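You operate a simulated robot arm through the tools that you are given. There is no shell and no other tool. Be economical: measure what you need, move in short steps, check, and stop when the job is done.

You are at the controls of a simulated robot arm. One attempt, no reset.

TASK
Set the release to hold, pad both edges under the strap, then ratchet it into the green band.
Fine: each pad on the edge mark of its colour; leave the strap lever at home.

It is judged by the outcome, as a careful person would: the job done as asked, and still so three seconds after it is handed in. It fails if anything else is knocked over, pushed out of place, dropped, spilled or broken.

THE ROBOT
A 7-joint arm with a fingered hand on a trunk, on a base that drives. Base frame: it is fixed to the floor where the robot stands at the start and does not move with it; the origin is under the middle of the robot, x ahead of it, y to its left, z up; the surface under the hand at the start is at about z = 780. Readings come in mm, rad, newtons and seconds.
With the tool pointing down near the work surface it reaches from about 340 to 760 mm from the robot's upright axis, wherever it stands. Its first joint turns from -2.897 to 2.897 rad. Places, roughly: release lever [500, 0, 900]; strap lever [700, -100, 1100]; teal edge mark [800, -200, 1000]; tension gauge [700, 100, 900]; yellow edge mark [600, 0, 1000]. Payload 4 kg.
The TCP is the grasp point between the finger pads, 26 mm short of the fingertips. In the tool frame z runs along the fingers and y along their closing line. Largest opening 132 mm; the body of the gripper starts 73 mm behind the TCP. The gripper is a hand of 4 fingers: y runs from the thumb to the fingers, the wrist lies at [0, 0, -239] in the tool frame, and closing takes about 1.5 s.
Orientation is that of the tool frame in the base frame, as a unit quaternion [x, y, z, w]. With the fingers straight down and closing along the base's y, the tool's x points along the base's -x, its y along +y and its z along -z.

THE INTERFACE
- The arm moves only by the tool send_rows. Its argument "rows" is a list of rows, each an object (a shift or turn left out is 0, a gripper value left out holds the last) with "offset": the shift along the tool's x, y, z in mm, a list of three; "turn": the turn, a rotation vector about the tool's x, y, z in rad, a list of three. In form: [{"offset": [x, y, z], "turn": [ax, ay, az]}, ...]. A call has 1 to 8 rows; each row shifts and turns the commanded pose from where the row before left it, along the tool's axes as they then stand. "hand" is the closure, from 0 (fully open) to 1 (shut), set as the call begins (left out, the last holds). Rows are played at 5 a second. More than 50 mm and 0.15 rad between two rows, or a gripper value outside its range, and nothing of the call is played. A pose out of reach is approached as far as the arm can. The call stops where the force on the tool passes 90 N (or 10 N more than at its start, if that is more) or the arm is blocked; 0.2 s more then pass. The fingers move at their own pace (about 72 mm/s each) and stop on an object; they squeeze with about 29 N. The grip force told is the motor's: it shows also when the fingers shut on nothing. Time passes only in rows, and 0.2 s behind the last, so rows that do not move let the fingers close. The reply holds the time, the measured pose of the TCP, the force on the tool along the base axes, the opening and the grip force, in the units named above and with some noise, with the torque about the TCP (base axes, N m) and any sound that the robot's microphone picked up.
- Cameras (640 x 400 px; columns grow to the right, rows downward): "scene" is now at [23.5, 130.7, 1570.3]; the picture's right is [-0.27, -0.96, 0.00], its down [-0.55, 0.15, -0.82] and it looks along [0.79, -0.23, -0.57] (base axes); focal length 264 px, centre (320, 200). "wrist" rides on the gripper at [68, 2, -97] in the tool frame; the picture's right is [-0.03, 1.00, 0.00], its down [-0.82, -0.02, -0.58] and it looks along [-0.58, -0.02, 0.82] (tool axes); focal length 270 px, centre (320, 200).
- grab_frame(camera): a new picture of that camera. No time passes.
- raise_lower(by): slides the trunk up (or, below 0, down) by that many mm; the arm and the scene camera ride with it, the base frame stays. It gives what a move gives, with no picture.
- drive_base(legs): drives the robot by 1 to 6 legs, each [ahead, turn to the left] in mm and rad, along the robot's own axes; the way and the turn of a leg run together, so that a leg with both is an arc; at most 1500 mm and 3.142 rad a leg. The arm and the cameras ride along, it lands a little off, and it stops where it bumps. It gives what a move gives.
- finger_targets(finger1, finger2, finger3, thumb_bend): sets how far each is bent, from 0 (flat) to 1 (curled in); at 0.3 the hand is open as for a grip, at 0.7 the pads meet at the TCP. One left out holds its place. A second passes; each finger stops where it meets its share of the squeeze, and holds until it gets a number again. A gripper value or a shape takes the hand back. It gives what a move gives, with no picture; readings hold the bend of each and the force on the fingers (four entries, about 0 where the hand has none), thumb and palm.
- hand_shape(shape): the hand has 4 fingers and takes this shape, open, in about a second: jaw (thumb against the fingers, like two jaws); tri (thumb and two fingers); tip (a fingertip pinch); poke (one finger out to press); point (the index stretched); flat (the hand flat); cup (the hand cupped); fist (a fist). The gripper value then closes the fingers along that shape, each until it touches; the sizes above hold for jaw. It gives what a move gives, with no picture.
- pan_tilt(pan, tilt): turns the head with the scene camera to pan (to the left, within 2.705 rad either way) and tilt (down, from -0.506 to 1.204), counted from straight ahead of the robot. It gives what a move gives.
- probe_pixels(camera, pixels): for up to 12 pixels [column, row] of the newest picture of that camera ("zoom" is the newest enlarged one), the place [x, y, z] in the base frame of the surface seen there, good to about 2 mm. No time passes.
- close_up(camera, box): a new picture of the part [left, top, right, bottom] of that camera's present view, enlarged. No time passes.
- close_job(): hands the job in; it is judged then, once.

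Keep the steps short. Do not move on a guess: measure, check each grasp and each placing, and mend mistakes. In all there are 80 turns and 60 pictures (those below and enlarged ones count). Leave the gripper open and the arm clear of the work at the hand-in unless told otherwise, and finish with a single line.

The tools are called after "Call:" as name(argument=value, ...) on one line, values as JSON. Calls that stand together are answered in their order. send_rows: Moves the arm, as the interface text tells. Its arguments: {"type":"object","properties":{"rows":{"type":"array","items":{"type":"object","properties":{"offset":{"type":"array","items":{"type":"number"}},"turn":{"type":"array","items":{"type":"number"}}}}},"hand":{"type":"number"}},"required":["rows"]} The other tools are called the same way: raise_lower (by) slides the trunk up or down; hand_shape (shape) gives the hand a shape; finger_targets (finger1, finger2, finger3, thumb_bend) moves the fingers one by one; drive_base (legs) drives the base; pan_tilt (pan, tilt) turns the head that bears the scene camera; grab_frame (camera) takes a picture; probe_pixels (camera, pixels) gives the place of the surface under pixels of a picture; close_up (camera, box) takes an enlarged picture of a part of a camera's view; close_job () hands the job in.

At the start:

```text
time_s: 0.0
eef_pos: [442.6, -184.9, 1326.1]
orientation: [0.001, 1.0, 0.0, 0.001]
ft_force: [-0.8, 0.3, 0.3]
torque: [-0.04, 0.02, 0.01]
width: 131.8
gripper_force: 0.0
shape: jaw
bend: [0.3, 0.3, 0.3, 0.3]
finger forces: [0.0, 0.0, 0.0, 0.1, 0.0, 0.0]
trunk travel left (down, up): [-525.0, 65.0]
robot x, y, heading: [0.8, -1.2, -0.0]
head pan, tilt: [-0.278, 0.604]
```

scene: 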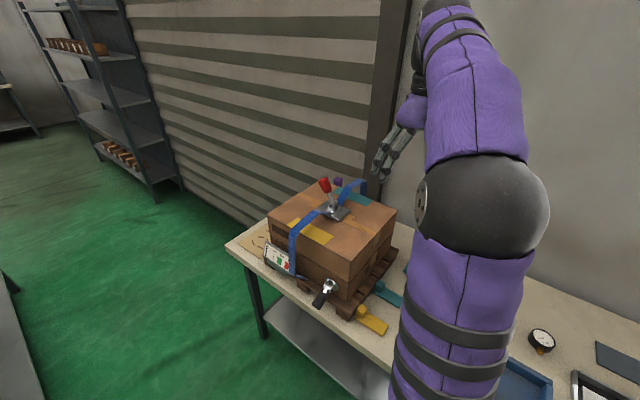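
wrist: 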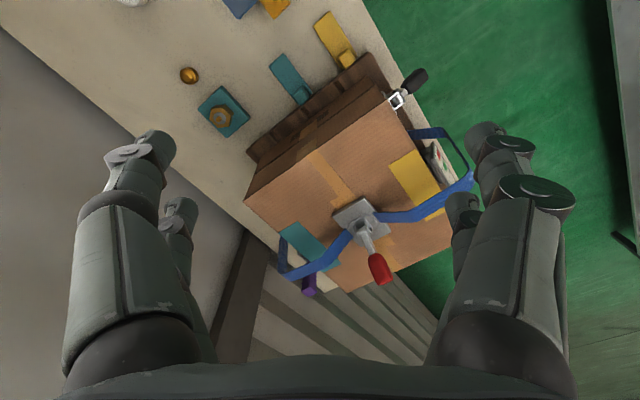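

I see a strapped box on a pallet, with a red-handled ratchet lever, a black-handled release lever, a gauge plate, and two pads (teal and yellow) on the table. I'll enlarge the views to get the detail.

Call:
close_up(camera="scene", box=[230, 160, 430, 345])

Call:
close_up(camera="wrist", box=[220, 0, 500, 300])

```text
2.16 times, centred on (330, 252) of scene
```

zoom: 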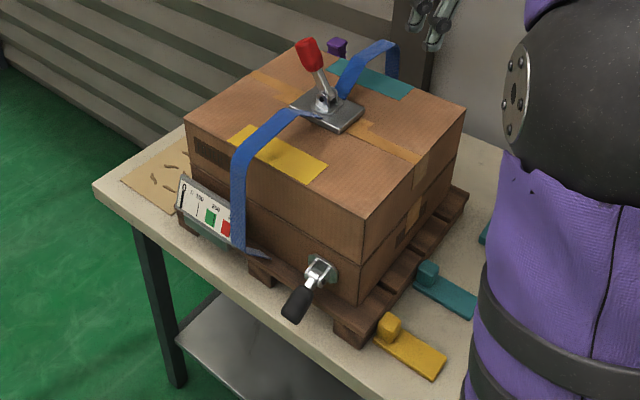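

```text
1.33 times, centred on (360, 150) of wrist
```

zoom: 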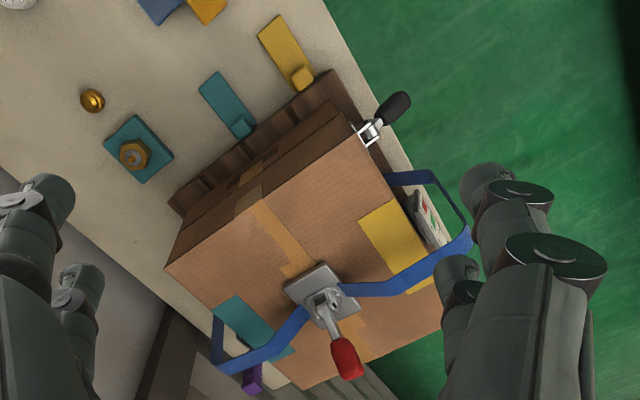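

The newest zoom is the wrist one, so I'll probe the pads, marks, strap, box corners and levers in it.

Call:
probe_pixels(camera="zoom", pixels=[[272, 36], [302, 76], [214, 90], [243, 128], [372, 130], [398, 104], [344, 355], [322, 305], [385, 230], [240, 315], [461, 235], [228, 372]])

Call:
probe_pixels(camera="zoom", pixels=[[332, 142], [167, 265], [303, 388], [440, 328], [362, 210], [395, 205], [430, 290], [215, 303], [290, 355], [252, 378], [430, 180], [290, 60]])

```text
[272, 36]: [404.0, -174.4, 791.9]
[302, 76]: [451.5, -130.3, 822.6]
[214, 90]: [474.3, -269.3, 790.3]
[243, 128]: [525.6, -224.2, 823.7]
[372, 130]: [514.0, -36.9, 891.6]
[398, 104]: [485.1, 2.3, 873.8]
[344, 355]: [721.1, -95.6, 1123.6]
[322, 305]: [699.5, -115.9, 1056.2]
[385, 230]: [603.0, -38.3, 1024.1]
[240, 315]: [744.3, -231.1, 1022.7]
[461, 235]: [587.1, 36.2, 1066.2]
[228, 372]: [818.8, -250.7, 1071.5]
```

```text
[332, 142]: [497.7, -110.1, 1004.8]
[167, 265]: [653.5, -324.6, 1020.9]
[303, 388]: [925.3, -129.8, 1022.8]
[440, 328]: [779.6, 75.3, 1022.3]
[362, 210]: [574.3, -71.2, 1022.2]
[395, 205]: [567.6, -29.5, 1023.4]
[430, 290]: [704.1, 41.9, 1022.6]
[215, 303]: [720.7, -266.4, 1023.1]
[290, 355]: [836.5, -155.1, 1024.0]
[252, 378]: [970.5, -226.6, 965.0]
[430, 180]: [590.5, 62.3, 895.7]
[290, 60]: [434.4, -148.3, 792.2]
```

Box top is at z≈1022 and the strap arches about 40 mm over both marks. Next I'll zoom in on the release lever and gauge, and on the pads.

Call:
close_up(camera="scene", box=[280, 230, 370, 310])

Call:
close_up(camera="scene", box=[250, 210, 330, 290])

Call:
close_up(camera="wrist", box=[260, 0, 430, 110])

```text
5.00 times, centred on (325, 270) of scene
```

zoom: 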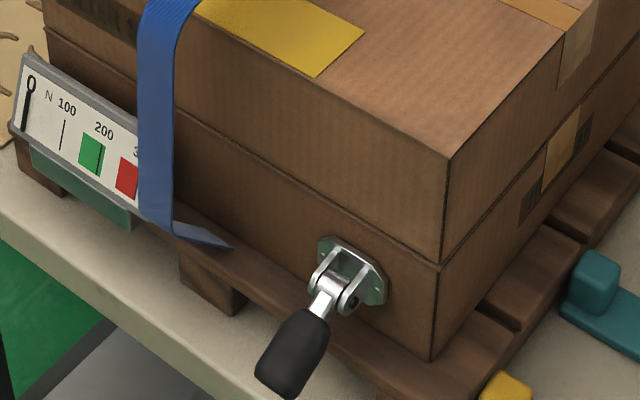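

```text
5.00 times, centred on (290, 250) of scene
```

zoom: 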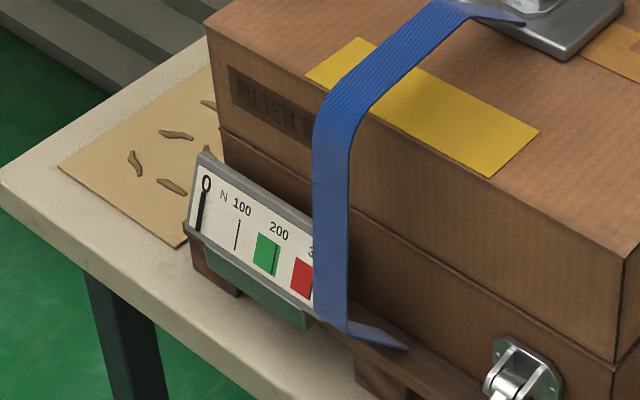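

```text
3.64 times, centred on (345, 55) of wrist
```

zoom: 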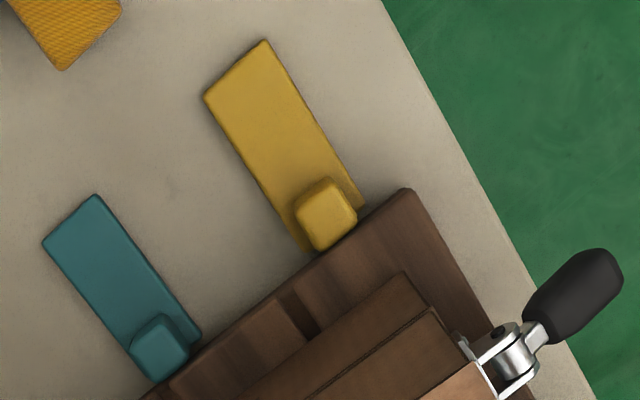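

Now I'll probe the pad outlines and the release lever in this zoom.

Call:
probe_pixels(camera="zoom", pixels=[[264, 43], [208, 97], [296, 235], [358, 195], [325, 200], [304, 200], [345, 190], [96, 198], [46, 243], [127, 350], [196, 322], [162, 340]])

Call:
probe_pixels(camera="zoom", pixels=[[340, 230], [318, 245], [600, 255], [540, 310], [515, 355], [605, 295], [535, 330], [405, 195], [170, 385], [325, 185], [160, 320], [185, 345]])

```text
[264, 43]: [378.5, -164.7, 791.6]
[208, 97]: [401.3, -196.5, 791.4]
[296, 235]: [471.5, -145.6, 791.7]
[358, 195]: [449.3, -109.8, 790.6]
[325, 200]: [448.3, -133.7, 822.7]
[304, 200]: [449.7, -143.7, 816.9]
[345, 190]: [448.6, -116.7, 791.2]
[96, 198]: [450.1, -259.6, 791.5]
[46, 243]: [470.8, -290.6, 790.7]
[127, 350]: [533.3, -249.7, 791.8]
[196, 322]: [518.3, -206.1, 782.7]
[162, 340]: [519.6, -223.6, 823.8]
```

```text
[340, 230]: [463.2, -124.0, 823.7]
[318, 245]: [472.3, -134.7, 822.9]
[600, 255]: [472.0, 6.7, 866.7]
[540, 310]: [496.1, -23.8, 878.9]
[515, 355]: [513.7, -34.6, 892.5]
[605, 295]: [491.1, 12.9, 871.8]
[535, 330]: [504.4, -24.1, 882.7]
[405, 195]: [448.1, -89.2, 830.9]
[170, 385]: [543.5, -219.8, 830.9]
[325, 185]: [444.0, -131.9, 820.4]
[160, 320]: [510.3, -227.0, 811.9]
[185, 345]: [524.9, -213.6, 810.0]
```

The box edges need proper corner readings, so I'll re-zoom the scene on the box top and probe the corners, marks, strap and buckle.

Call:
close_up(camera="scene", box=[255, 170, 405, 264])

```text
4.26 times, centred on (330, 217) of scene
```

zoom: 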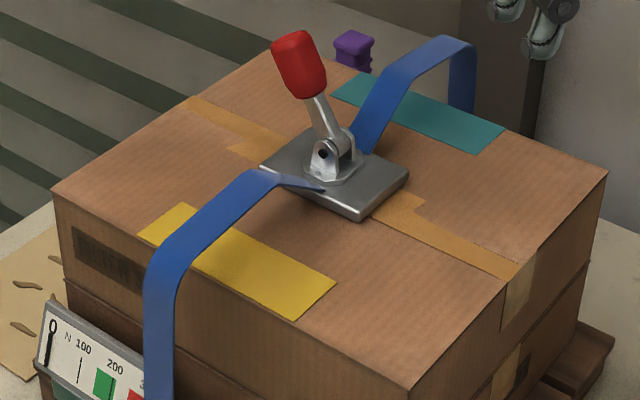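

Call:
probe_pixels(camera="zoom", pixels=[[55, 190], [409, 386], [604, 174], [260, 56], [335, 283], [296, 317], [184, 206], [142, 236], [505, 132], [470, 152], [334, 95], [360, 75]])

Call:
probe_pixels(camera="zoom", pixels=[[160, 268], [172, 238], [210, 205], [250, 178], [195, 250], [370, 145], [400, 85], [440, 45], [465, 60], [360, 215], [407, 172], [298, 50]])

```text
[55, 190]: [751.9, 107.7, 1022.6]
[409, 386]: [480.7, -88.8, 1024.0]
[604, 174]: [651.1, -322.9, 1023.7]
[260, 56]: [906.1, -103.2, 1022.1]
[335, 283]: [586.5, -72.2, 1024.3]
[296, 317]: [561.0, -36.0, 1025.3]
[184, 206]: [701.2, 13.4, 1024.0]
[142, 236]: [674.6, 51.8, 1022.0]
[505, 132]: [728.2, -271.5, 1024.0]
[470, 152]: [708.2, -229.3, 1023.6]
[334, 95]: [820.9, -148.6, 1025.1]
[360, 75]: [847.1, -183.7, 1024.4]
```

```text
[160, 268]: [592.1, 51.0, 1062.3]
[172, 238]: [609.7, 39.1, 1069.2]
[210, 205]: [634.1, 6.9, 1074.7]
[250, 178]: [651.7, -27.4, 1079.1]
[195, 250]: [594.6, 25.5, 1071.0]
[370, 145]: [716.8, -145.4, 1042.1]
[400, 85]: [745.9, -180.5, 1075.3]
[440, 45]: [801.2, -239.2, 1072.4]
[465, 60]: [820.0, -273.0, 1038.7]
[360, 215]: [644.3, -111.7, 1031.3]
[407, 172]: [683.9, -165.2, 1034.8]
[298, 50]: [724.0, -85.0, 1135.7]
```

Work out: the box is turned 36°, with axes u=(.809,.588) and v=(.588,-.809). Both marks centre at U=504, with yellow at V≈378 and teal at V≈623. Teal is out of reach from here, so I want to drive along the table. I'll check the floor to the left first.

Call:
pan_tilt(pan=0.7, tilt=0.8)

Call:
grab_frame(camera="scene")

```text
time_s: 1.2
eef_pos: [440.6, -185.0, 1325.1]
orientation: [0.0, 1.0, 0.0, 0.0]
ft_force: [0.3, -0.7, -0.1]
torque: [0.02, 0.0, 0.04]
width: 132.1
gripper_force: 0.1
shape: jaw
bend: [0.3, 0.3, 0.3, 0.3]
finger forces: [0.0, 0.0, 0.1, 0.0, 0.0, 0.0]
trunk travel left (down, up): [-525.0, 65.0]
robot x, y, heading: [0.2, 0.7, -0.003]
head pan, tilt: [0.7, 0.799]
```

```text
51 pictures are left
```

scene: 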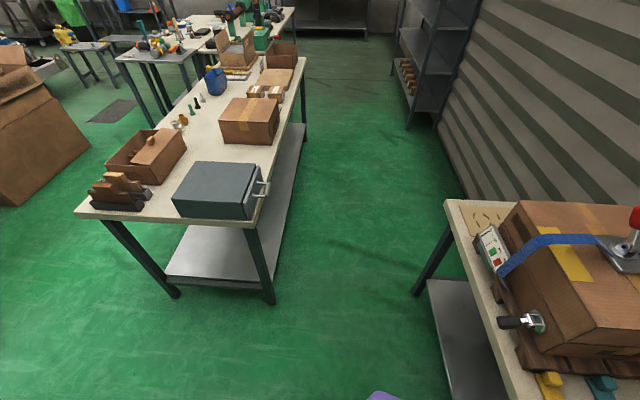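

Call:
probe_pixels(camera="scene", pixels=[[272, 302], [265, 190], [248, 215], [412, 292], [447, 202], [380, 330], [300, 380], [505, 380], [530, 322], [503, 322]])

Call:
close_up(camera="scene", box=[460, 210, 600, 350])

```text
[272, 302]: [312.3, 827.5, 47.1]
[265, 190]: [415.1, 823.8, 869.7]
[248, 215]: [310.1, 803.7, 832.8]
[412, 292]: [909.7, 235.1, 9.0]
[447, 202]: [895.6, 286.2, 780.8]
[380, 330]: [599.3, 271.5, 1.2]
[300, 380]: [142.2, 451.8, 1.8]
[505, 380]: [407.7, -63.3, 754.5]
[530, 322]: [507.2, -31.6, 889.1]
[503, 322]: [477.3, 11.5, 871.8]
```

```text
2.86 times, centred on (530, 280) of scene
```

zoom: 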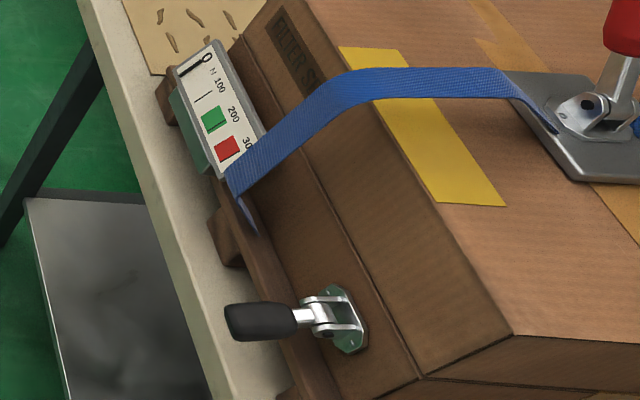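

The floor is clear: the other table starts at y≈800, and this table's edge is at V≈292. I'll drive to about U=380, V=-50 and face the box along +v. The hand is at z 1326, well above everything.

Call:
drive_base(legs=[[0, 0.759], [383, 0], [0, -1.7]])

Call:
pan_tilt(pan=0.0, tilt=0.85)

Call:
grab_frame(camera="scene")

Call:
grab_frame(camera="wrist")

```text
time_s: 10.4
eef_pos: [385.8, -204.8, 1325.7]
orientation: [0.465, 0.885, 0.0, 0.0]
ft_force: [-1.0, -0.4, 1.1]
torque: [0.01, 0.0, 0.01]
width: 132.0
gripper_force: 0.0
shape: jaw
bend: [0.3, 0.3, 0.3, 0.3]
finger forces: [0.0, 0.1, 0.0, 0.0, 0.0, 0.0]
trunk travel left (down, up): [-525.0, 65.0]
robot x, y, heading: [289.9, 259.9, -0.968]
head pan, tilt: [0.7, 0.799]
```

```text
time_s: 11.5
eef_pos: [386.0, -205.0, 1324.5]
orientation: [0.465, 0.885, 0.0, 0.0]
ft_force: [0.1, 0.6, -0.9]
torque: [-0.02, 0.0, -0.03]
width: 132.1
gripper_force: 0.0
shape: jaw
bend: [0.3, 0.3, 0.3, 0.3]
finger forces: [0.1, 0.1, 0.0, 0.0, 0.1, 0.0]
trunk travel left (down, up): [-525.0, 65.0]
robot x, y, heading: [289.7, 260.6, -0.97]
head pan, tilt: [0.0, 0.85]
```

```text
49 pictures are left
```

scene: 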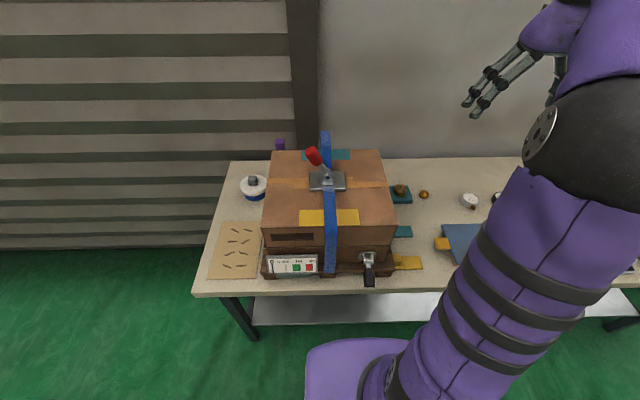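

```text
48 pictures are left
```

wrist: 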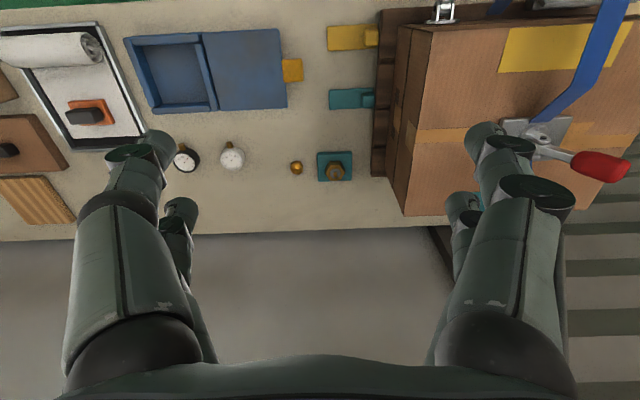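

I have a good frontal view now. I'll zoom in on the release lever and gauge from here.

Call:
close_up(camera="scene", box=[255, 215, 415, 300])

Call:
close_up(camera="scene", box=[345, 235, 395, 295])

```text
4.00 times, centred on (335, 258) of scene
```

zoom: 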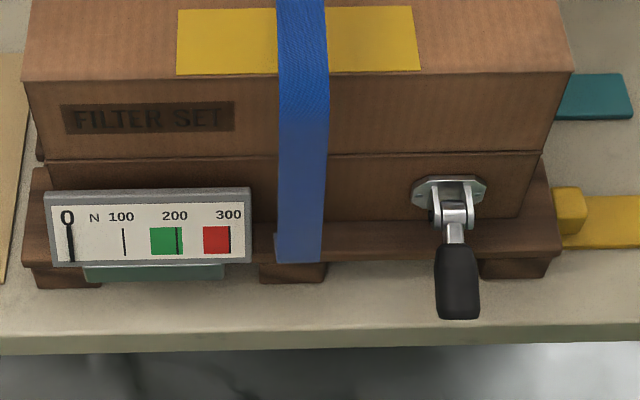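

```text
6.67 times, centred on (370, 265) of scene
```

zoom: 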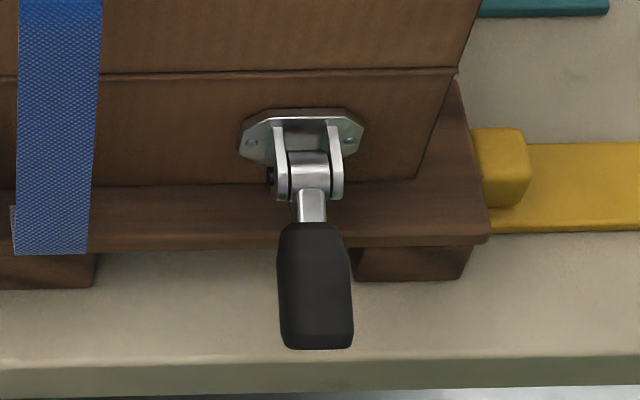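

The gauge is at 0, green is around 200, and the release lever droops outward with its pin along u. I plan to pinch the black handle at about U=394, V=298, z=878, closing along u, and swing it up about its pin. First I'll move over it at height, fixing the small yaw error.

Call:
send_rows(rows=[{"offset": [19, 40.4, 0], "turn": [0, 0, -0.025]}, {"offset": [19, 40.4, 0]}, {"offset": [19, 40.4, 0]}, {"offset": [19, 40.4, 0]}, {"offset": [17, 40.4, 0]}, {"offset": [0, 0, 50]}, {"offset": [0, 0, 50]}, {"offset": [0, 0, 50]}])

Call:
grab_frame(camera="wrist")

```text
time_s: 13.3
eef_pos: [494.3, -12.1, 1172.4]
orientation: [0.455, 0.89, 0.0, 0.0]
ft_force: [-0.3, -0.3, -0.9]
torque: [0.02, 0.02, 0.01]
width: 131.7
gripper_force: 0.0
shape: jaw
bend: [0.3, 0.3, 0.3, 0.3]
finger forces: [0.0, 0.0, 0.1, 0.0, 0.1, 0.1]
trunk travel left (down, up): [-525.0, 65.0]
robot x, y, heading: [292.8, 264.9, -0.963]
head pan, tilt: [0.0, 0.85]
```

```text
45 pictures are left
```

wrist: 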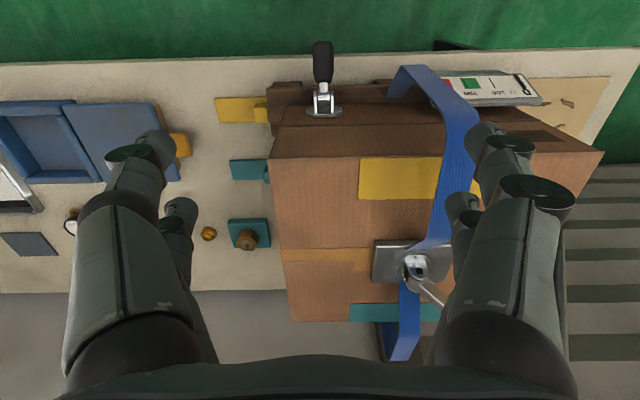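

I'm above the handle. Before descending I'll measure where the fingertips lie relative to the TCP.

Call:
probe_pixels(camera="wrist", pixels=[[130, 153], [158, 140], [180, 207], [175, 228], [505, 140], [540, 190], [485, 125], [460, 200], [460, 225], [323, 45], [320, 80], [324, 105]])

Call:
close_up(camera="wrist", box=[60, 100, 580, 400])

```text
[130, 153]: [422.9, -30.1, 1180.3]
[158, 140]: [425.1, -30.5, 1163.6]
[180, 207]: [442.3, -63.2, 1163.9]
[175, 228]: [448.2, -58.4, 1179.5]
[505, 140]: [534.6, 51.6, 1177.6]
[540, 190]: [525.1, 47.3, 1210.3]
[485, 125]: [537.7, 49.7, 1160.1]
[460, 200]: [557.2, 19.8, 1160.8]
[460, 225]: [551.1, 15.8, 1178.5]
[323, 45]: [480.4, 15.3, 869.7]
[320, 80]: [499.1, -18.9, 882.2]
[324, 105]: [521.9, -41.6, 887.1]
```

```text
1.23 times, centred on (320, 250) of wrist
```

zoom: 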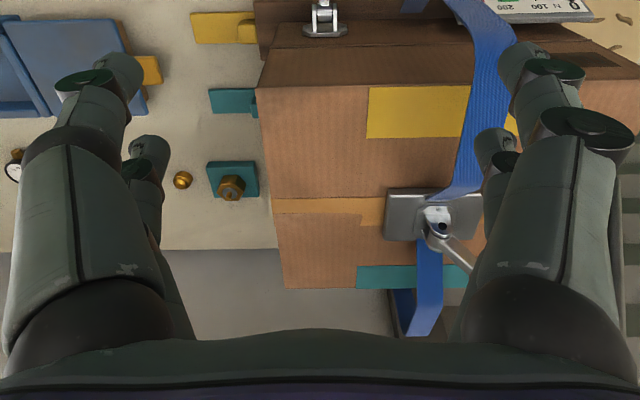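

In jaw shape the digits sit as two pairs about ±19 mm along tool x, which is wide for small knobs. I'll try the "tip" shape and look at it.

Call:
hand_shape(shape="tip")

Call:
grab_frame(camera="wrist")

```text
time_s: 14.2
eef_pos: [493.4, -11.5, 1174.0]
orientation: [0.455, 0.891, 0.0, -0.001]
ft_force: [-0.4, 0.6, -0.1]
torque: [-0.02, -0.01, 0.02]
width: 131.9
gripper_force: 0.0
shape: tip
bend: [0.3, 0.3, 0.3, 0.3]
finger forces: [0.0, 0.0, 0.0, 0.0, 0.1, 0.0]
trunk travel left (down, up): [-525.0, 65.0]
robot x, y, heading: [288.1, 260.3, -0.97]
head pan, tilt: [0.0, 0.85]
```

```text
43 pictures are left
```

wrist: 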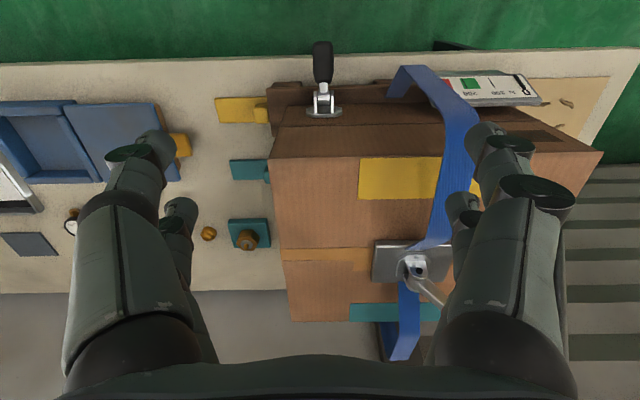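

Open, it looks the same as jaw. I'll close it in free air to see how the tip shape meets.

Call:
send_rows(rows=[{}, {}, {}, {}, {}, {}, {}, {}], hand=1)

Call:
close_up(camera="wrist", box=[60, 60, 580, 400])

```text
time_s: 16.0
eef_pos: [494.1, -13.1, 1173.7]
orientation: [0.454, 0.891, 0.0, 0.0]
ft_force: [0.6, 0.4, 0.5]
torque: [-0.01, -0.02, -0.01]
width: 0.3
gripper_force: 29.3
shape: tip
bend: [0.62, 0.63, 0.63, 0.7]
finger forces: [0.0, 0.0, 0.0, 0.0, 0.0, 0.0]
trunk travel left (down, up): [-525.0, 65.0]
robot x, y, heading: [292.1, 265.6, -0.964]
head pan, tilt: [0.0, 0.85]
```

```text
1.18 times, centred on (320, 230) of wrist
```

zoom: 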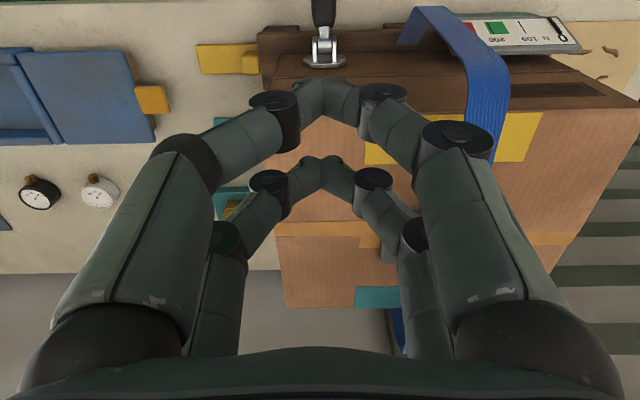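

Two pairs still meet, with a gap between them. I'll find out which number drives which digit by flattening finger1 and finger3 one after the other.

Call:
finger_targets(finger1=0.1, finger2=0.62, finger3=0.4, thumb_bend=0.7)

Call:
close_up(camera="wrist", box=[0, 0, 640, 400])

```text
time_s: 17.0
eef_pos: [494.1, -11.2, 1173.0]
orientation: [0.454, 0.891, 0.0, 0.0]
ft_force: [0.9, 0.0, 0.5]
torque: [-0.03, 0.0, 0.0]
width: 87.6
gripper_force: 0.1
shape: fingers
bend: [0.1, 0.62, 0.4, 0.7]
finger forces: [0.1, 0.0, 0.0, 0.0, 0.0, 0.1]
trunk travel left (down, up): [-525.0, 65.0]
robot x, y, heading: [293.7, 264.4, -0.968]
head pan, tilt: [0.0, 0.85]
```

```text
1.00 times, centred on (320, 200) of wrist (not enlarged: the box is as wide or as high as the picture)
```

zoom: 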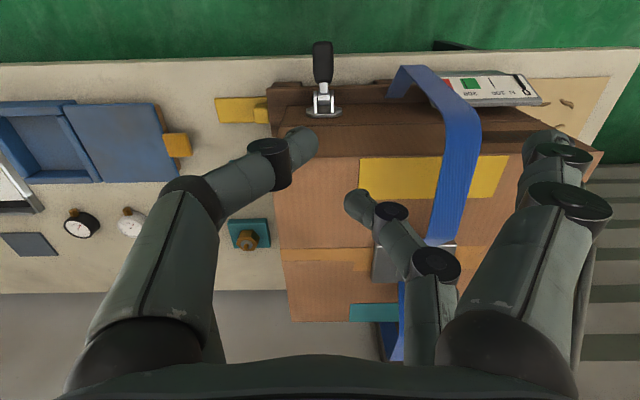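

Front pair (tool +x) is thumb and finger1; back pair is finger2 and finger3. I'd like to pinch with the front pair only and curl the back pair out of the way, so I'll test that.

Call:
finger_targets(finger1=0.3, finger2=1.0, finger3=1.0, thumb_bend=0.3)

Call:
close_up(camera="wrist", box=[0, 0, 640, 400])

```text
time_s: 18.0
eef_pos: [494.2, -11.4, 1172.8]
orientation: [0.455, 0.891, 0.0, 0.0]
ft_force: [-0.5, 0.6, -0.1]
torque: [-0.03, -0.01, -0.01]
width: 133.4
gripper_force: 0.1
shape: fingers
bend: [0.3, 1.0, 0.88, 0.3]
finger forces: [0.0, 0.1, 0.1, 0.0, 0.0, 0.0]
trunk travel left (down, up): [-525.0, 65.0]
robot x, y, heading: [287.3, 262.5, -0.966]
head pan, tilt: [0.0, 0.85]
```

```text
1.00 times, centred on (320, 200) of wrist (not enlarged: the box is as wide or as high as the picture)
```

zoom: 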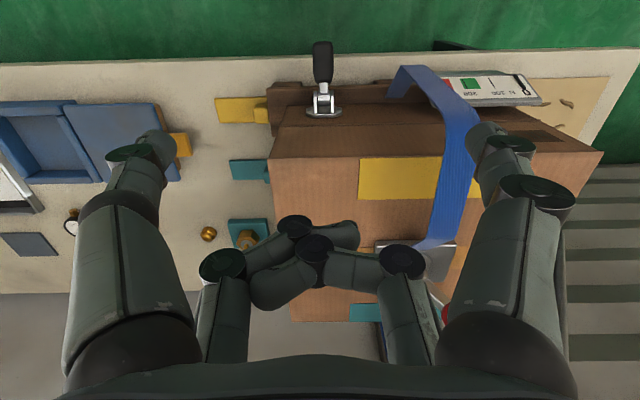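

Back pair folds. I'll measure how high the folded pair sits relative to the TCP (z 1173).

Call:
probe_pixels(camera="zoom", pixels=[[310, 245], [294, 225], [350, 235], [265, 295], [285, 285], [400, 258], [222, 262], [345, 270]])

```text
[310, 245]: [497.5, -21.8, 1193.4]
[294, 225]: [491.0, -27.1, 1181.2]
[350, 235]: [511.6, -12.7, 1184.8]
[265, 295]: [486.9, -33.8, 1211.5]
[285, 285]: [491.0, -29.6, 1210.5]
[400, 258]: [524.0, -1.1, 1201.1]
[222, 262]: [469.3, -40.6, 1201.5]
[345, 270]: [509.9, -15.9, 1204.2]
```

The folded pair would foul the clevis here, so for the lever I'll leave the back pair open and pinch the handle end (V≈281) with the front pair. The TCP is already at U≈393, V≈300. I'll open all digits and descend in steps.

Call:
finger_targets(finger1=0.3, finger2=0.3, finger3=0.3, thumb_bend=0.3)

Call:
send_rows(rows=[{"offset": [0, 1, 45]}, {"offset": [0, 0, 45]}, {"offset": [0, 0, 45]}, {"offset": [0, 0, 45]}, {"offset": [0, 0, 40]}])

Call:
grab_frame(camera="wrist")

Call:
grab_frame(camera="scene")

```text
time_s: 19.0
eef_pos: [494.1, -11.6, 1173.5]
orientation: [0.454, 0.891, 0.0, 0.0]
ft_force: [-0.2, 0.1, 0.3]
torque: [-0.03, 0.0, 0.01]
width: 133.0
gripper_force: 0.1
shape: fingers
bend: [0.3, 0.3, 0.3, 0.3]
finger forces: [0.0, 0.0, 0.0, 0.0, 0.0, 0.0]
trunk travel left (down, up): [-525.0, 65.0]
robot x, y, heading: [286.2, 262.8, -0.965]
head pan, tilt: [0.0, 0.85]
```

```text
time_s: 20.2
eef_pos: [493.7, -11.6, 957.5]
orientation: [0.455, 0.89, 0.001, 0.0]
ft_force: [-0.7, -0.4, 0.2]
torque: [0.01, -0.01, -0.01]
width: 133.2
gripper_force: 0.0
shape: fingers
bend: [0.3, 0.3, 0.3, 0.3]
finger forces: [0.1, 0.0, 0.1, 0.0, 0.0, 0.0]
trunk travel left (down, up): [-525.0, 65.0]
robot x, y, heading: [284.5, 263.6, -0.97]
head pan, tilt: [0.0, 0.85]
```

```text
39 pictures are left
```

wrist: 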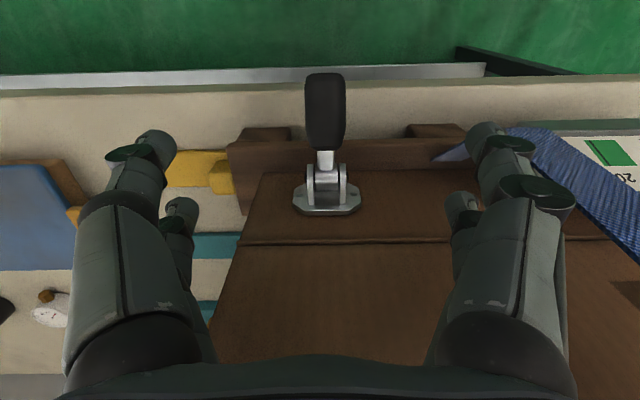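

```text
38 pictures are left
```

scene: 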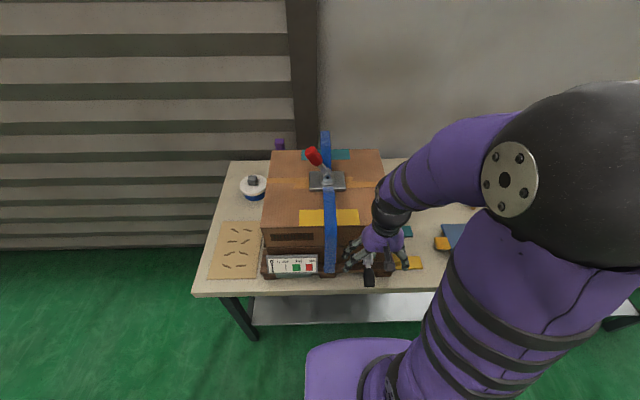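

The handle is well centred at column 324. I'll measure it from here.

Call:
probe_pixels(camera="wrist", pixels=[[325, 80], [325, 110], [325, 142], [325, 160], [326, 185], [308, 110], [343, 110], [326, 205], [340, 170]])

```text
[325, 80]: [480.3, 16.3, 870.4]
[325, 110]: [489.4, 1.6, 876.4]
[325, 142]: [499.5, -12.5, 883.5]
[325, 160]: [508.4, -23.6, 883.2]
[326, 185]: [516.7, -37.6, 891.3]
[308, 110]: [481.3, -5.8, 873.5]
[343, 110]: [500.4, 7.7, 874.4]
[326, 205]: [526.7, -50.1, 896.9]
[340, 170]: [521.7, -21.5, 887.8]
```

Handle axis is at U≈397, and z≈862 at V=281. I'll descend 93 mm, shift 4 mm in U, then pinch with thumb and finger1.

Call:
send_rows(rows=[{"offset": [0, 2, 33]}, {"offset": [0, 2.5, 30]}, {"offset": [0, 0, 30]}, {}])

Call:
finger_targets(finger1=0.75, thumb_bend=0.75)

Call:
grab_frame(camera="wrist")

```text
time_s: 21.2
eef_pos: [499.9, -9.8, 861.8]
orientation: [0.454, 0.891, 0.0, -0.001]
ft_force: [-0.3, -0.4, 0.4]
torque: [0.02, 0.0, 0.0]
width: 133.2
gripper_force: 0.1
shape: fingers
bend: [0.3, 0.3, 0.3, 0.3]
finger forces: [0.0, 0.0, 0.0, 0.0, 0.0, 0.0]
trunk travel left (down, up): [-525.0, 65.0]
robot x, y, heading: [285.1, 263.9, -0.967]
head pan, tilt: [0.0, 0.85]
```

```text
time_s: 22.2
eef_pos: [497.1, -9.5, 863.0]
orientation: [0.455, 0.89, 0.0, 0.0]
ft_force: [-7.5, -3.1, -3.6]
torque: [-0.07, 0.02, 0.14]
width: 17.8
gripper_force: 10.5
shape: fingers
bend: [0.69, 0.3, 0.3, 0.67]
finger forces: [6.8, 0.0, 0.0, 0.0, 14.7, 0.1]
trunk travel left (down, up): [-525.0, 65.0]
robot x, y, heading: [284.7, 261.9, -0.967]
head pan, tilt: [0.0, 0.85]
```

```text
37 pictures are left
```

wrist: 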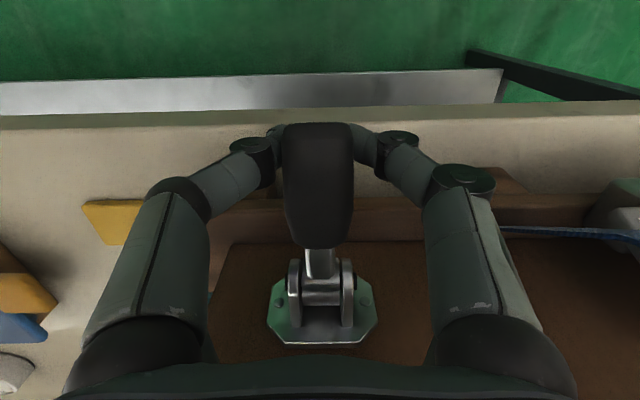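

Thumb and finger1 hold the handle (14.7 N and 6.8 N). I'll swing it up gently along an arc of about 58 mm radius about the pin, to roughly +10°.

Call:
send_rows(rows=[{"offset": [2, 0, -7.3]}, {"offset": [1.3, 0, -7.4]}, {"offset": [0, 0, -7.5]}, {"offset": [-0.7, 0, -7.5]}, {}])

Call:
close_up(camera="wrist", box=[160, 80, 480, 360])

```text
time_s: 23.4
eef_pos: [496.2, -5.0, 891.5]
orientation: [0.455, 0.891, 0.001, -0.002]
ft_force: [-19.2, 10.5, -2.5]
torque: [0.14, 0.25, 0.1]
width: 16.7
gripper_force: 11.2
shape: fingers
bend: [0.7, 0.3, 0.3, 0.67]
finger forces: [7.2, 0.0, 0.0, 0.0, 14.7, 0.0]
trunk travel left (down, up): [-525.0, 65.0]
robot x, y, heading: [285.4, 262.8, -0.971]
head pan, tilt: [0.0, 0.85]
```

```text
1.43 times, centred on (320, 220) of wrist
```

zoom: 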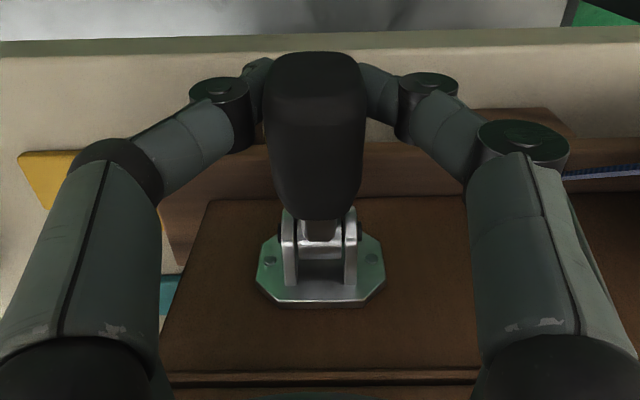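

The handle swings up freely and only light force shows. I'll continue along the arc to about +40°.

Call:
send_rows(rows=[{"offset": [-1, 0, -7.3]}, {"offset": [-2, 0, -7]}, {"offset": [-3.2, 0, -6.7]}, {"offset": [-4.2, 0, -6.2]}, {}])

Call:
close_up(camera="wrist", box=[160, 80, 480, 360])

```text
time_s: 24.6
eef_pos: [502.6, -14.6, 920.1]
orientation: [0.455, 0.891, 0.001, -0.001]
ft_force: [-15.8, 9.7, -14.8]
torque: [0.01, 0.09, 0.07]
width: 23.7
gripper_force: 10.8
shape: fingers
bend: [0.65, 0.3, 0.3, 0.64]
finger forces: [7.7, 0.0, 0.0, 0.1, 13.9, 0.0]
trunk travel left (down, up): [-525.0, 65.0]
robot x, y, heading: [288.8, 265.5, -0.966]
head pan, tilt: [0.0, 0.85]
```

```text
1.43 times, centred on (320, 220) of wrist
```

zoom: 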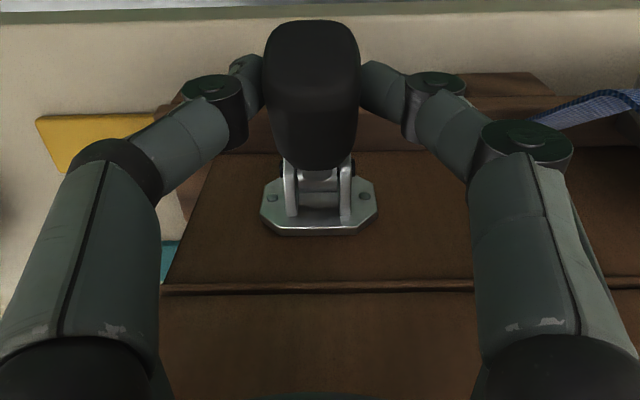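

I'll check the handle's true angle.

Call:
probe_pixels(camera="zoom", pixels=[[312, 30], [312, 90], [312, 150], [320, 175], [318, 215], [310, 22], [355, 100]])

```text
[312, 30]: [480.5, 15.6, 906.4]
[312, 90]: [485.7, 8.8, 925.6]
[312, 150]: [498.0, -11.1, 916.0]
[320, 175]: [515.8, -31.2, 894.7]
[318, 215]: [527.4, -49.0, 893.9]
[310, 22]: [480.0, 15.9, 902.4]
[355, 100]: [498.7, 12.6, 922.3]
```

The lever is at about +20° (from −20°) while my grip slid up on it with ~15 N, which suggests a stop. I'll open the pinch and see whether it stays there.

Call:
finger_targets(finger1=0.3, thumb_bend=0.3)

Call:
close_up(camera="wrist", box=[160, 80, 480, 360])

Call:
probe_pixels(camera="zoom", pixels=[[312, 30], [312, 60], [312, 90], [312, 120], [312, 150], [320, 175], [318, 215]])

```text
time_s: 25.6
eef_pos: [503.7, -14.1, 919.8]
orientation: [0.455, 0.891, 0.0, 0.0]
ft_force: [0.3, -0.4, -0.5]
torque: [0.02, -0.02, 0.0]
width: 132.4
gripper_force: 0.1
shape: fingers
bend: [0.3, 0.3, 0.3, 0.3]
finger forces: [0.0, 0.1, 0.0, 0.1, 0.0, 0.0]
trunk travel left (down, up): [-525.0, 65.0]
robot x, y, heading: [286.9, 259.5, -0.969]
head pan, tilt: [0.0, 0.85]
```

```text
1.43 times, centred on (320, 220) of wrist
```

zoom: 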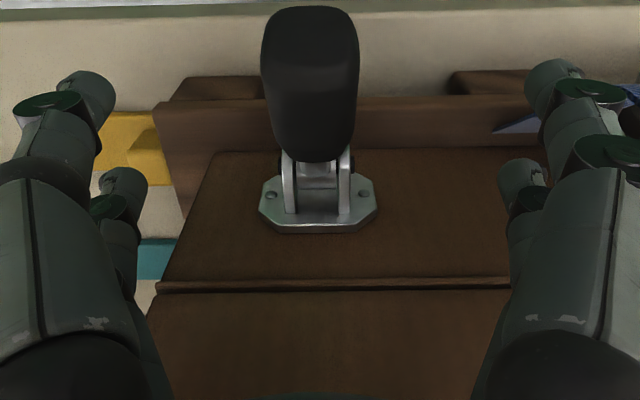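

```text
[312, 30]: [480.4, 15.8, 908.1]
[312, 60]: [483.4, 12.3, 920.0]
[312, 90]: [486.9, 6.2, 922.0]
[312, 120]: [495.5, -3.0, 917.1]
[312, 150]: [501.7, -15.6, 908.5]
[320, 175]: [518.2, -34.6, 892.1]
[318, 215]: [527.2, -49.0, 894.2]
```

It stays at about +25°. I'll re-centre the pinch on the handle axis (z≈905) and try to lift more, to see whether this is the stop.

Call:
send_rows(rows=[{"offset": [0, 0, 8]}, {"offset": [1, 0, 7]}, {}])

Call:
finger_targets(finger1=0.8, thumb_bend=0.8)

Call:
send_rows(rows=[{"offset": [-1, 0, -3.5]}, {"offset": [-1.3, 0, -3.5]}, {"offset": [-1.5, 0, -3.5]}, {}])

```text
time_s: 26.4
eef_pos: [503.2, -12.8, 904.0]
orientation: [0.454, 0.891, -0.001, -0.001]
ft_force: [0.3, -0.2, -0.6]
torque: [0.03, -0.02, 0.01]
width: 132.4
gripper_force: 0.0
shape: fingers
bend: [0.3, 0.3, 0.3, 0.3]
finger forces: [0.0, 0.0, 0.0, 0.1, 0.1, 0.0]
trunk travel left (down, up): [-525.0, 65.0]
robot x, y, heading: [287.9, 261.3, -0.966]
head pan, tilt: [0.0, 0.85]
```

```text
time_s: 27.4
eef_pos: [500.3, -13.2, 905.2]
orientation: [0.455, 0.891, 0.0, -0.002]
ft_force: [-11.2, -7.8, -6.7]
torque: [-0.1, -0.02, 0.21]
width: 14.6
gripper_force: 14.4
shape: fingers
bend: [0.7, 0.3, 0.3, 0.63]
finger forces: [7.0, 0.0, 0.0, 0.0, 22.4, 0.1]
trunk travel left (down, up): [-525.0, 65.0]
robot x, y, heading: [287.1, 262.6, -0.971]
head pan, tilt: [0.0, 0.85]
```

```text
time_s: 28.4
eef_pos: [504.7, -14.4, 914.3]
orientation: [0.455, 0.89, 0.002, -0.003]
ft_force: [-12.3, 6.5, -46.6]
torque: [-0.29, -0.69, 0.06]
width: 23.3
gripper_force: 17.8
shape: fingers
bend: [0.64, 0.3, 0.3, 0.63]
finger forces: [8.3, 0.1, 0.0, 0.1, 27.2, 0.0]
trunk travel left (down, up): [-525.0, 65.0]
robot x, y, heading: [290.4, 262.4, -0.971]
head pan, tilt: [0.0, 0.85]
```

46 N against the lift, so the lever is at its upper stop. I'll open and rise clear of it.

Call:
finger_targets(finger1=0.3, thumb_bend=0.3)

Call:
send_rows(rows=[{"offset": [0, 0, -40]}, {"offset": [0, 0, -45]}, {"offset": [0, 0, -45]}, {"offset": [0, 0, -45]}, {"offset": [0, 0, -45]}])

Call:
close_up(camera="scene", box=[255, 215, 415, 300])

```text
time_s: 29.4
eef_pos: [505.8, -16.9, 915.7]
orientation: [0.454, 0.891, 0.0, 0.0]
ft_force: [1.0, -0.3, -0.4]
torque: [0.0, -0.02, -0.03]
width: 132.7
gripper_force: 0.1
shape: fingers
bend: [0.3, 0.3, 0.3, 0.3]
finger forces: [0.0, 0.1, 0.1, 0.1, 0.1, 0.1]
trunk travel left (down, up): [-525.0, 65.0]
robot x, y, heading: [289.6, 259.9, -0.97]
head pan, tilt: [0.0, 0.85]
```

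```text
time_s: 30.6
eef_pos: [506.9, -14.0, 1135.9]
orientation: [0.455, 0.891, 0.0, -0.001]
ft_force: [1.0, 0.5, -0.7]
torque: [-0.02, -0.03, -0.01]
width: 132.1
gripper_force: 0.0
shape: fingers
bend: [0.3, 0.3, 0.3, 0.3]
finger forces: [0.0, 0.0, 0.0, 0.0, 0.0, 0.0]
trunk travel left (down, up): [-525.0, 65.0]
robot x, y, heading: [285.9, 262.8, -0.969]
head pan, tilt: [0.0, 0.85]
```

```text
4.00 times, centred on (335, 258) of scene
```

zoom: 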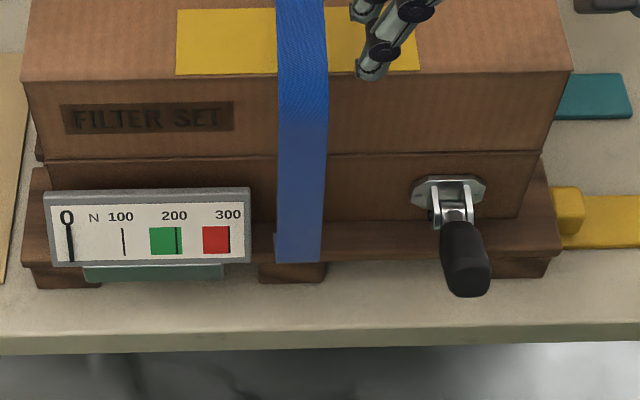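

The lever is up and the gauge is still at 0. Next is the yellow pad: its knob (U≈293, V≈376) nearly touches the pallet. I'll turn the hand so tool x=−U and take the knob with the back pair first, then draw it clear and regrip with the front pair. First comes the move and turn at height.

Call:
send_rows(rows=[{"offset": [-16.5, -32, 0]}, {"offset": [-16.5, -32, 0]}, {"offset": [-16.5, -32, 0]}, {"offset": [-16.5, -32, 0]}, {"turn": [0, 0, -0.143]}, {"turn": [0, 0, -0.143]}, {"turn": [0, 0, -0.143]}, {"turn": [0, 0, -0.143]}])

Call:
send_rows(rows=[{"turn": [0, 0, -0.143]}, {"turn": [0, 0, -0.143]}, {"turn": [0, 0, -0.143]}, {"turn": [0, 0, -0.143]}, {"turn": [0, 0, -0.143]}, {"turn": [0, 0, -0.143]}, {"turn": [0, 0, -0.143]}, {}])

Call:
grab_frame(camera="wrist")

```text
time_s: 32.4
eef_pos: [442.6, -145.1, 1136.1]
orientation: [0.182, 0.983, 0.0, -0.001]
ft_force: [0.1, 0.3, -0.1]
torque: [-0.01, -0.01, 0.01]
width: 132.7
gripper_force: 0.0
shape: fingers
bend: [0.3, 0.3, 0.3, 0.3]
finger forces: [0.1, 0.0, 0.1, 0.1, 0.0, 0.0]
trunk travel left (down, up): [-525.0, 65.0]
robot x, y, heading: [288.3, 264.5, -0.973]
head pan, tilt: [0.0, 0.85]
```

```text
time_s: 34.2
eef_pos: [441.8, -145.7, 1123.8]
orientation: [-0.279, 0.96, 0.017, -0.006]
ft_force: [-0.3, 0.2, -0.8]
torque: [0.0, -0.05, -0.02]
width: 132.7
gripper_force: 0.0
shape: fingers
bend: [0.3, 0.3, 0.3, 0.3]
finger forces: [0.0, 0.1, 0.1, 0.0, 0.0, 0.1]
out of reach, approached as far as the arm can: row 5
trunk travel left (down, up): [-525.0, 65.0]
robot x, y, heading: [288.0, 265.9, -0.971]
head pan, tilt: [0.0, 0.85]
```

```text
32 pictures are left
```

wrist: 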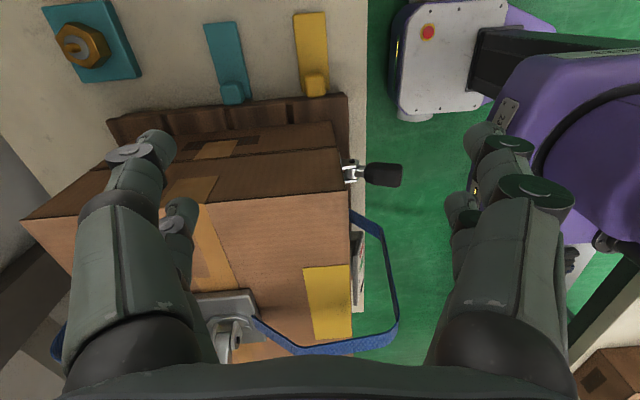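

The yaw stops about 4° short at a joint limit. I'll raise the hand and turn the base left by 0.35 rad to give the wrist room.

Call:
send_rows(rows=[{"offset": [0, 0, -40]}, {"offset": [0, 0, -40]}, {"offset": [0, 0, -30]}])

Call:
drive_base(legs=[[0, 0.35]])

```text
time_s: 35.0
eef_pos: [444.7, -149.9, 1234.0]
orientation: [-0.278, 0.961, 0.017, -0.005]
ft_force: [-0.7, 0.5, 0.2]
torque: [-0.01, -0.03, -0.01]
width: 132.7
gripper_force: 0.0
shape: fingers
bend: [0.3, 0.3, 0.3, 0.3]
finger forces: [0.1, 0.1, 0.0, 0.0, 0.1, 0.0]
trunk travel left (down, up): [-525.0, 65.0]
robot x, y, heading: [287.7, 263.7, -0.969]
head pan, tilt: [0.0, 0.85]
```

```text
time_s: 36.6
eef_pos: [576.3, -72.7, 1234.0]
orientation: [-0.44, 0.898, 0.015, -0.009]
ft_force: [0.2, -0.8, -0.2]
torque: [0.0, -0.01, -0.01]
width: 132.6
gripper_force: 0.1
shape: fingers
bend: [0.3, 0.3, 0.3, 0.3]
finger forces: [0.1, 0.0, 0.0, 0.1, 0.0, 0.0]
trunk travel left (down, up): [-525.0, 65.0]
robot x, y, heading: [288.0, 263.9, -0.626]
head pan, tilt: [0.0, 0.85]
```

Now finish the alignment (turn 0.286 about z, take out 0.035 tilt) and move over the yellow knob.

Call:
send_rows(rows=[{"turn": [0.035, 0, 0.14]}, {"turn": [0, 0, 0.146]}, {"offset": [37, 5.5, 0]}, {"offset": [37, 5.5, 0]}, {"offset": [37, 5.5, 0]}, {"offset": [38, 5.5, 0]}, {}])

Call:
send_rows(rows=[{"offset": [0, 0, 45]}, {"offset": [0, 0, 45]}, {"offset": [0, 0, 45]}, {"offset": [0, 0, 45]}, {"offset": [0, 0, 45]}, {"offset": [0, 0, 45]}, {"offset": [0, 0, 30]}, {}])

Call:
grab_frame(camera="wrist")

```text
time_s: 38.2
eef_pos: [441.6, -141.7, 1234.4]
orientation: [-0.307, 0.952, -0.001, -0.002]
ft_force: [-0.3, 0.3, 0.8]
torque: [0.02, -0.06, -0.04]
width: 132.4
gripper_force: 0.1
shape: fingers
bend: [0.3, 0.3, 0.3, 0.3]
finger forces: [0.0, 0.1, 0.0, 0.0, 0.1, 0.0]
trunk travel left (down, up): [-525.0, 65.0]
robot x, y, heading: [291.3, 266.2, -0.62]
head pan, tilt: [0.0, 0.85]
```

```text
time_s: 40.0
eef_pos: [443.9, -142.4, 932.1]
orientation: [-0.307, 0.952, 0.0, -0.003]
ft_force: [0.2, 0.4, 0.7]
torque: [-0.05, -0.04, -0.01]
width: 132.7
gripper_force: 0.0
shape: fingers
bend: [0.3, 0.3, 0.3, 0.3]
finger forces: [0.0, 0.1, 0.0, 0.0, 0.0, 0.1]
trunk travel left (down, up): [-525.0, 65.0]
robot x, y, heading: [289.0, 261.9, -0.618]
head pan, tilt: [0.0, 0.85]
```

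```text
31 pictures are left
```

wrist: 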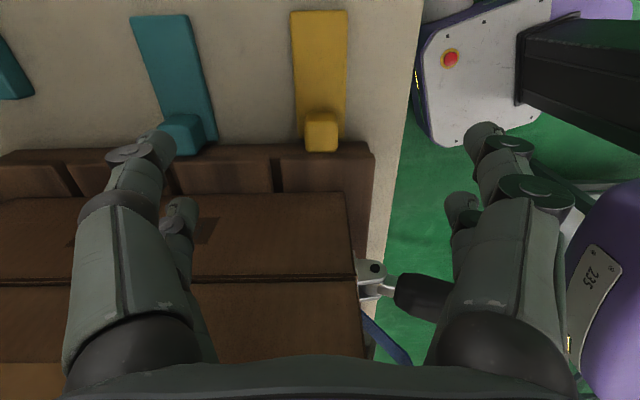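

The yellow pad and knob are visible at (321,132). I'll probe for exact positions.

Call:
probe_pixels(camera="wrist", pixels=[[321, 119], [310, 128], [335, 128], [321, 138], [294, 18], [345, 18], [297, 105], [345, 105], [160, 118], [185, 122], [205, 122], [183, 150]])

```text
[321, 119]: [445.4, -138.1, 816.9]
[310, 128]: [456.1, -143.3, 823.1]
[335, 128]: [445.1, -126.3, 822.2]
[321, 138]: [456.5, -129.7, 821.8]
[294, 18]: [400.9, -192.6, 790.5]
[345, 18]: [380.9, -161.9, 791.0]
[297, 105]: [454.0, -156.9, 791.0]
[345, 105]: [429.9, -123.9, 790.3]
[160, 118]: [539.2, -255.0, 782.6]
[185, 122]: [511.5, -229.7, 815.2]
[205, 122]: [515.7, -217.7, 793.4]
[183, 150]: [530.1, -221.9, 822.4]
```

Knob centre is about U=291, V=374.5, top 823. I'll descend to z≈822, just above plate level for the tips, and close the back pair (fingers 2 and 3).

Call:
send_rows(rows=[{"offset": [1, 1.5, 40]}, {"offset": [1, 0, 40]}, {"offset": [0, 0, 29]}, {}])

Call:
finger_targets(finger2=0.8, finger3=0.8)

Call:
grab_frame(camera="wrist")

```text
time_s: 41.0
eef_pos: [437.6, -144.5, 823.8]
orientation: [-0.307, 0.952, -0.001, -0.003]
ft_force: [0.4, 0.6, -0.3]
torque: [-0.01, 0.01, 0.01]
width: 132.7
gripper_force: 0.1
shape: fingers
bend: [0.3, 0.3, 0.3, 0.3]
finger forces: [0.1, 0.0, 0.0, 0.1, 0.0, 0.1]
trunk travel left (down, up): [-525.0, 65.0]
robot x, y, heading: [287.3, 262.2, -0.621]
head pan, tilt: [0.0, 0.85]
```

```text
time_s: 42.0
eef_pos: [438.9, -144.1, 824.0]
orientation: [-0.307, 0.952, -0.001, -0.002]
ft_force: [0.0, -1.5, -0.3]
torque: [-0.01, -0.01, -0.03]
width: 132.5
gripper_force: 8.5
shape: fingers
bend: [0.3, 0.64, 0.64, 0.3]
finger forces: [0.0, 8.8, 8.7, 0.0, 0.0, 0.0]
trunk travel left (down, up): [-525.0, 65.0]
robot x, y, heading: [288.2, 262.7, -0.622]
head pan, tilt: [0.0, 0.85]
```

```text
30 pictures are left
```

wrist: 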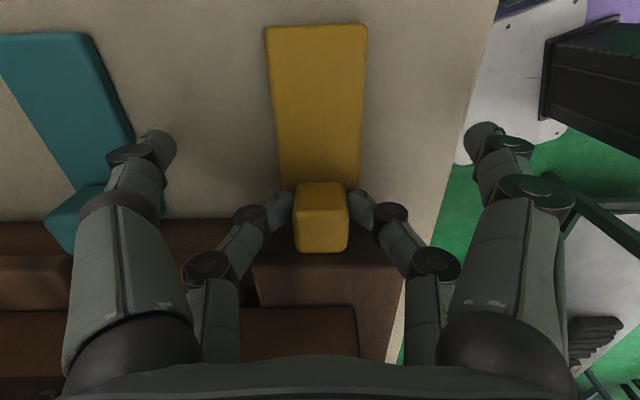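

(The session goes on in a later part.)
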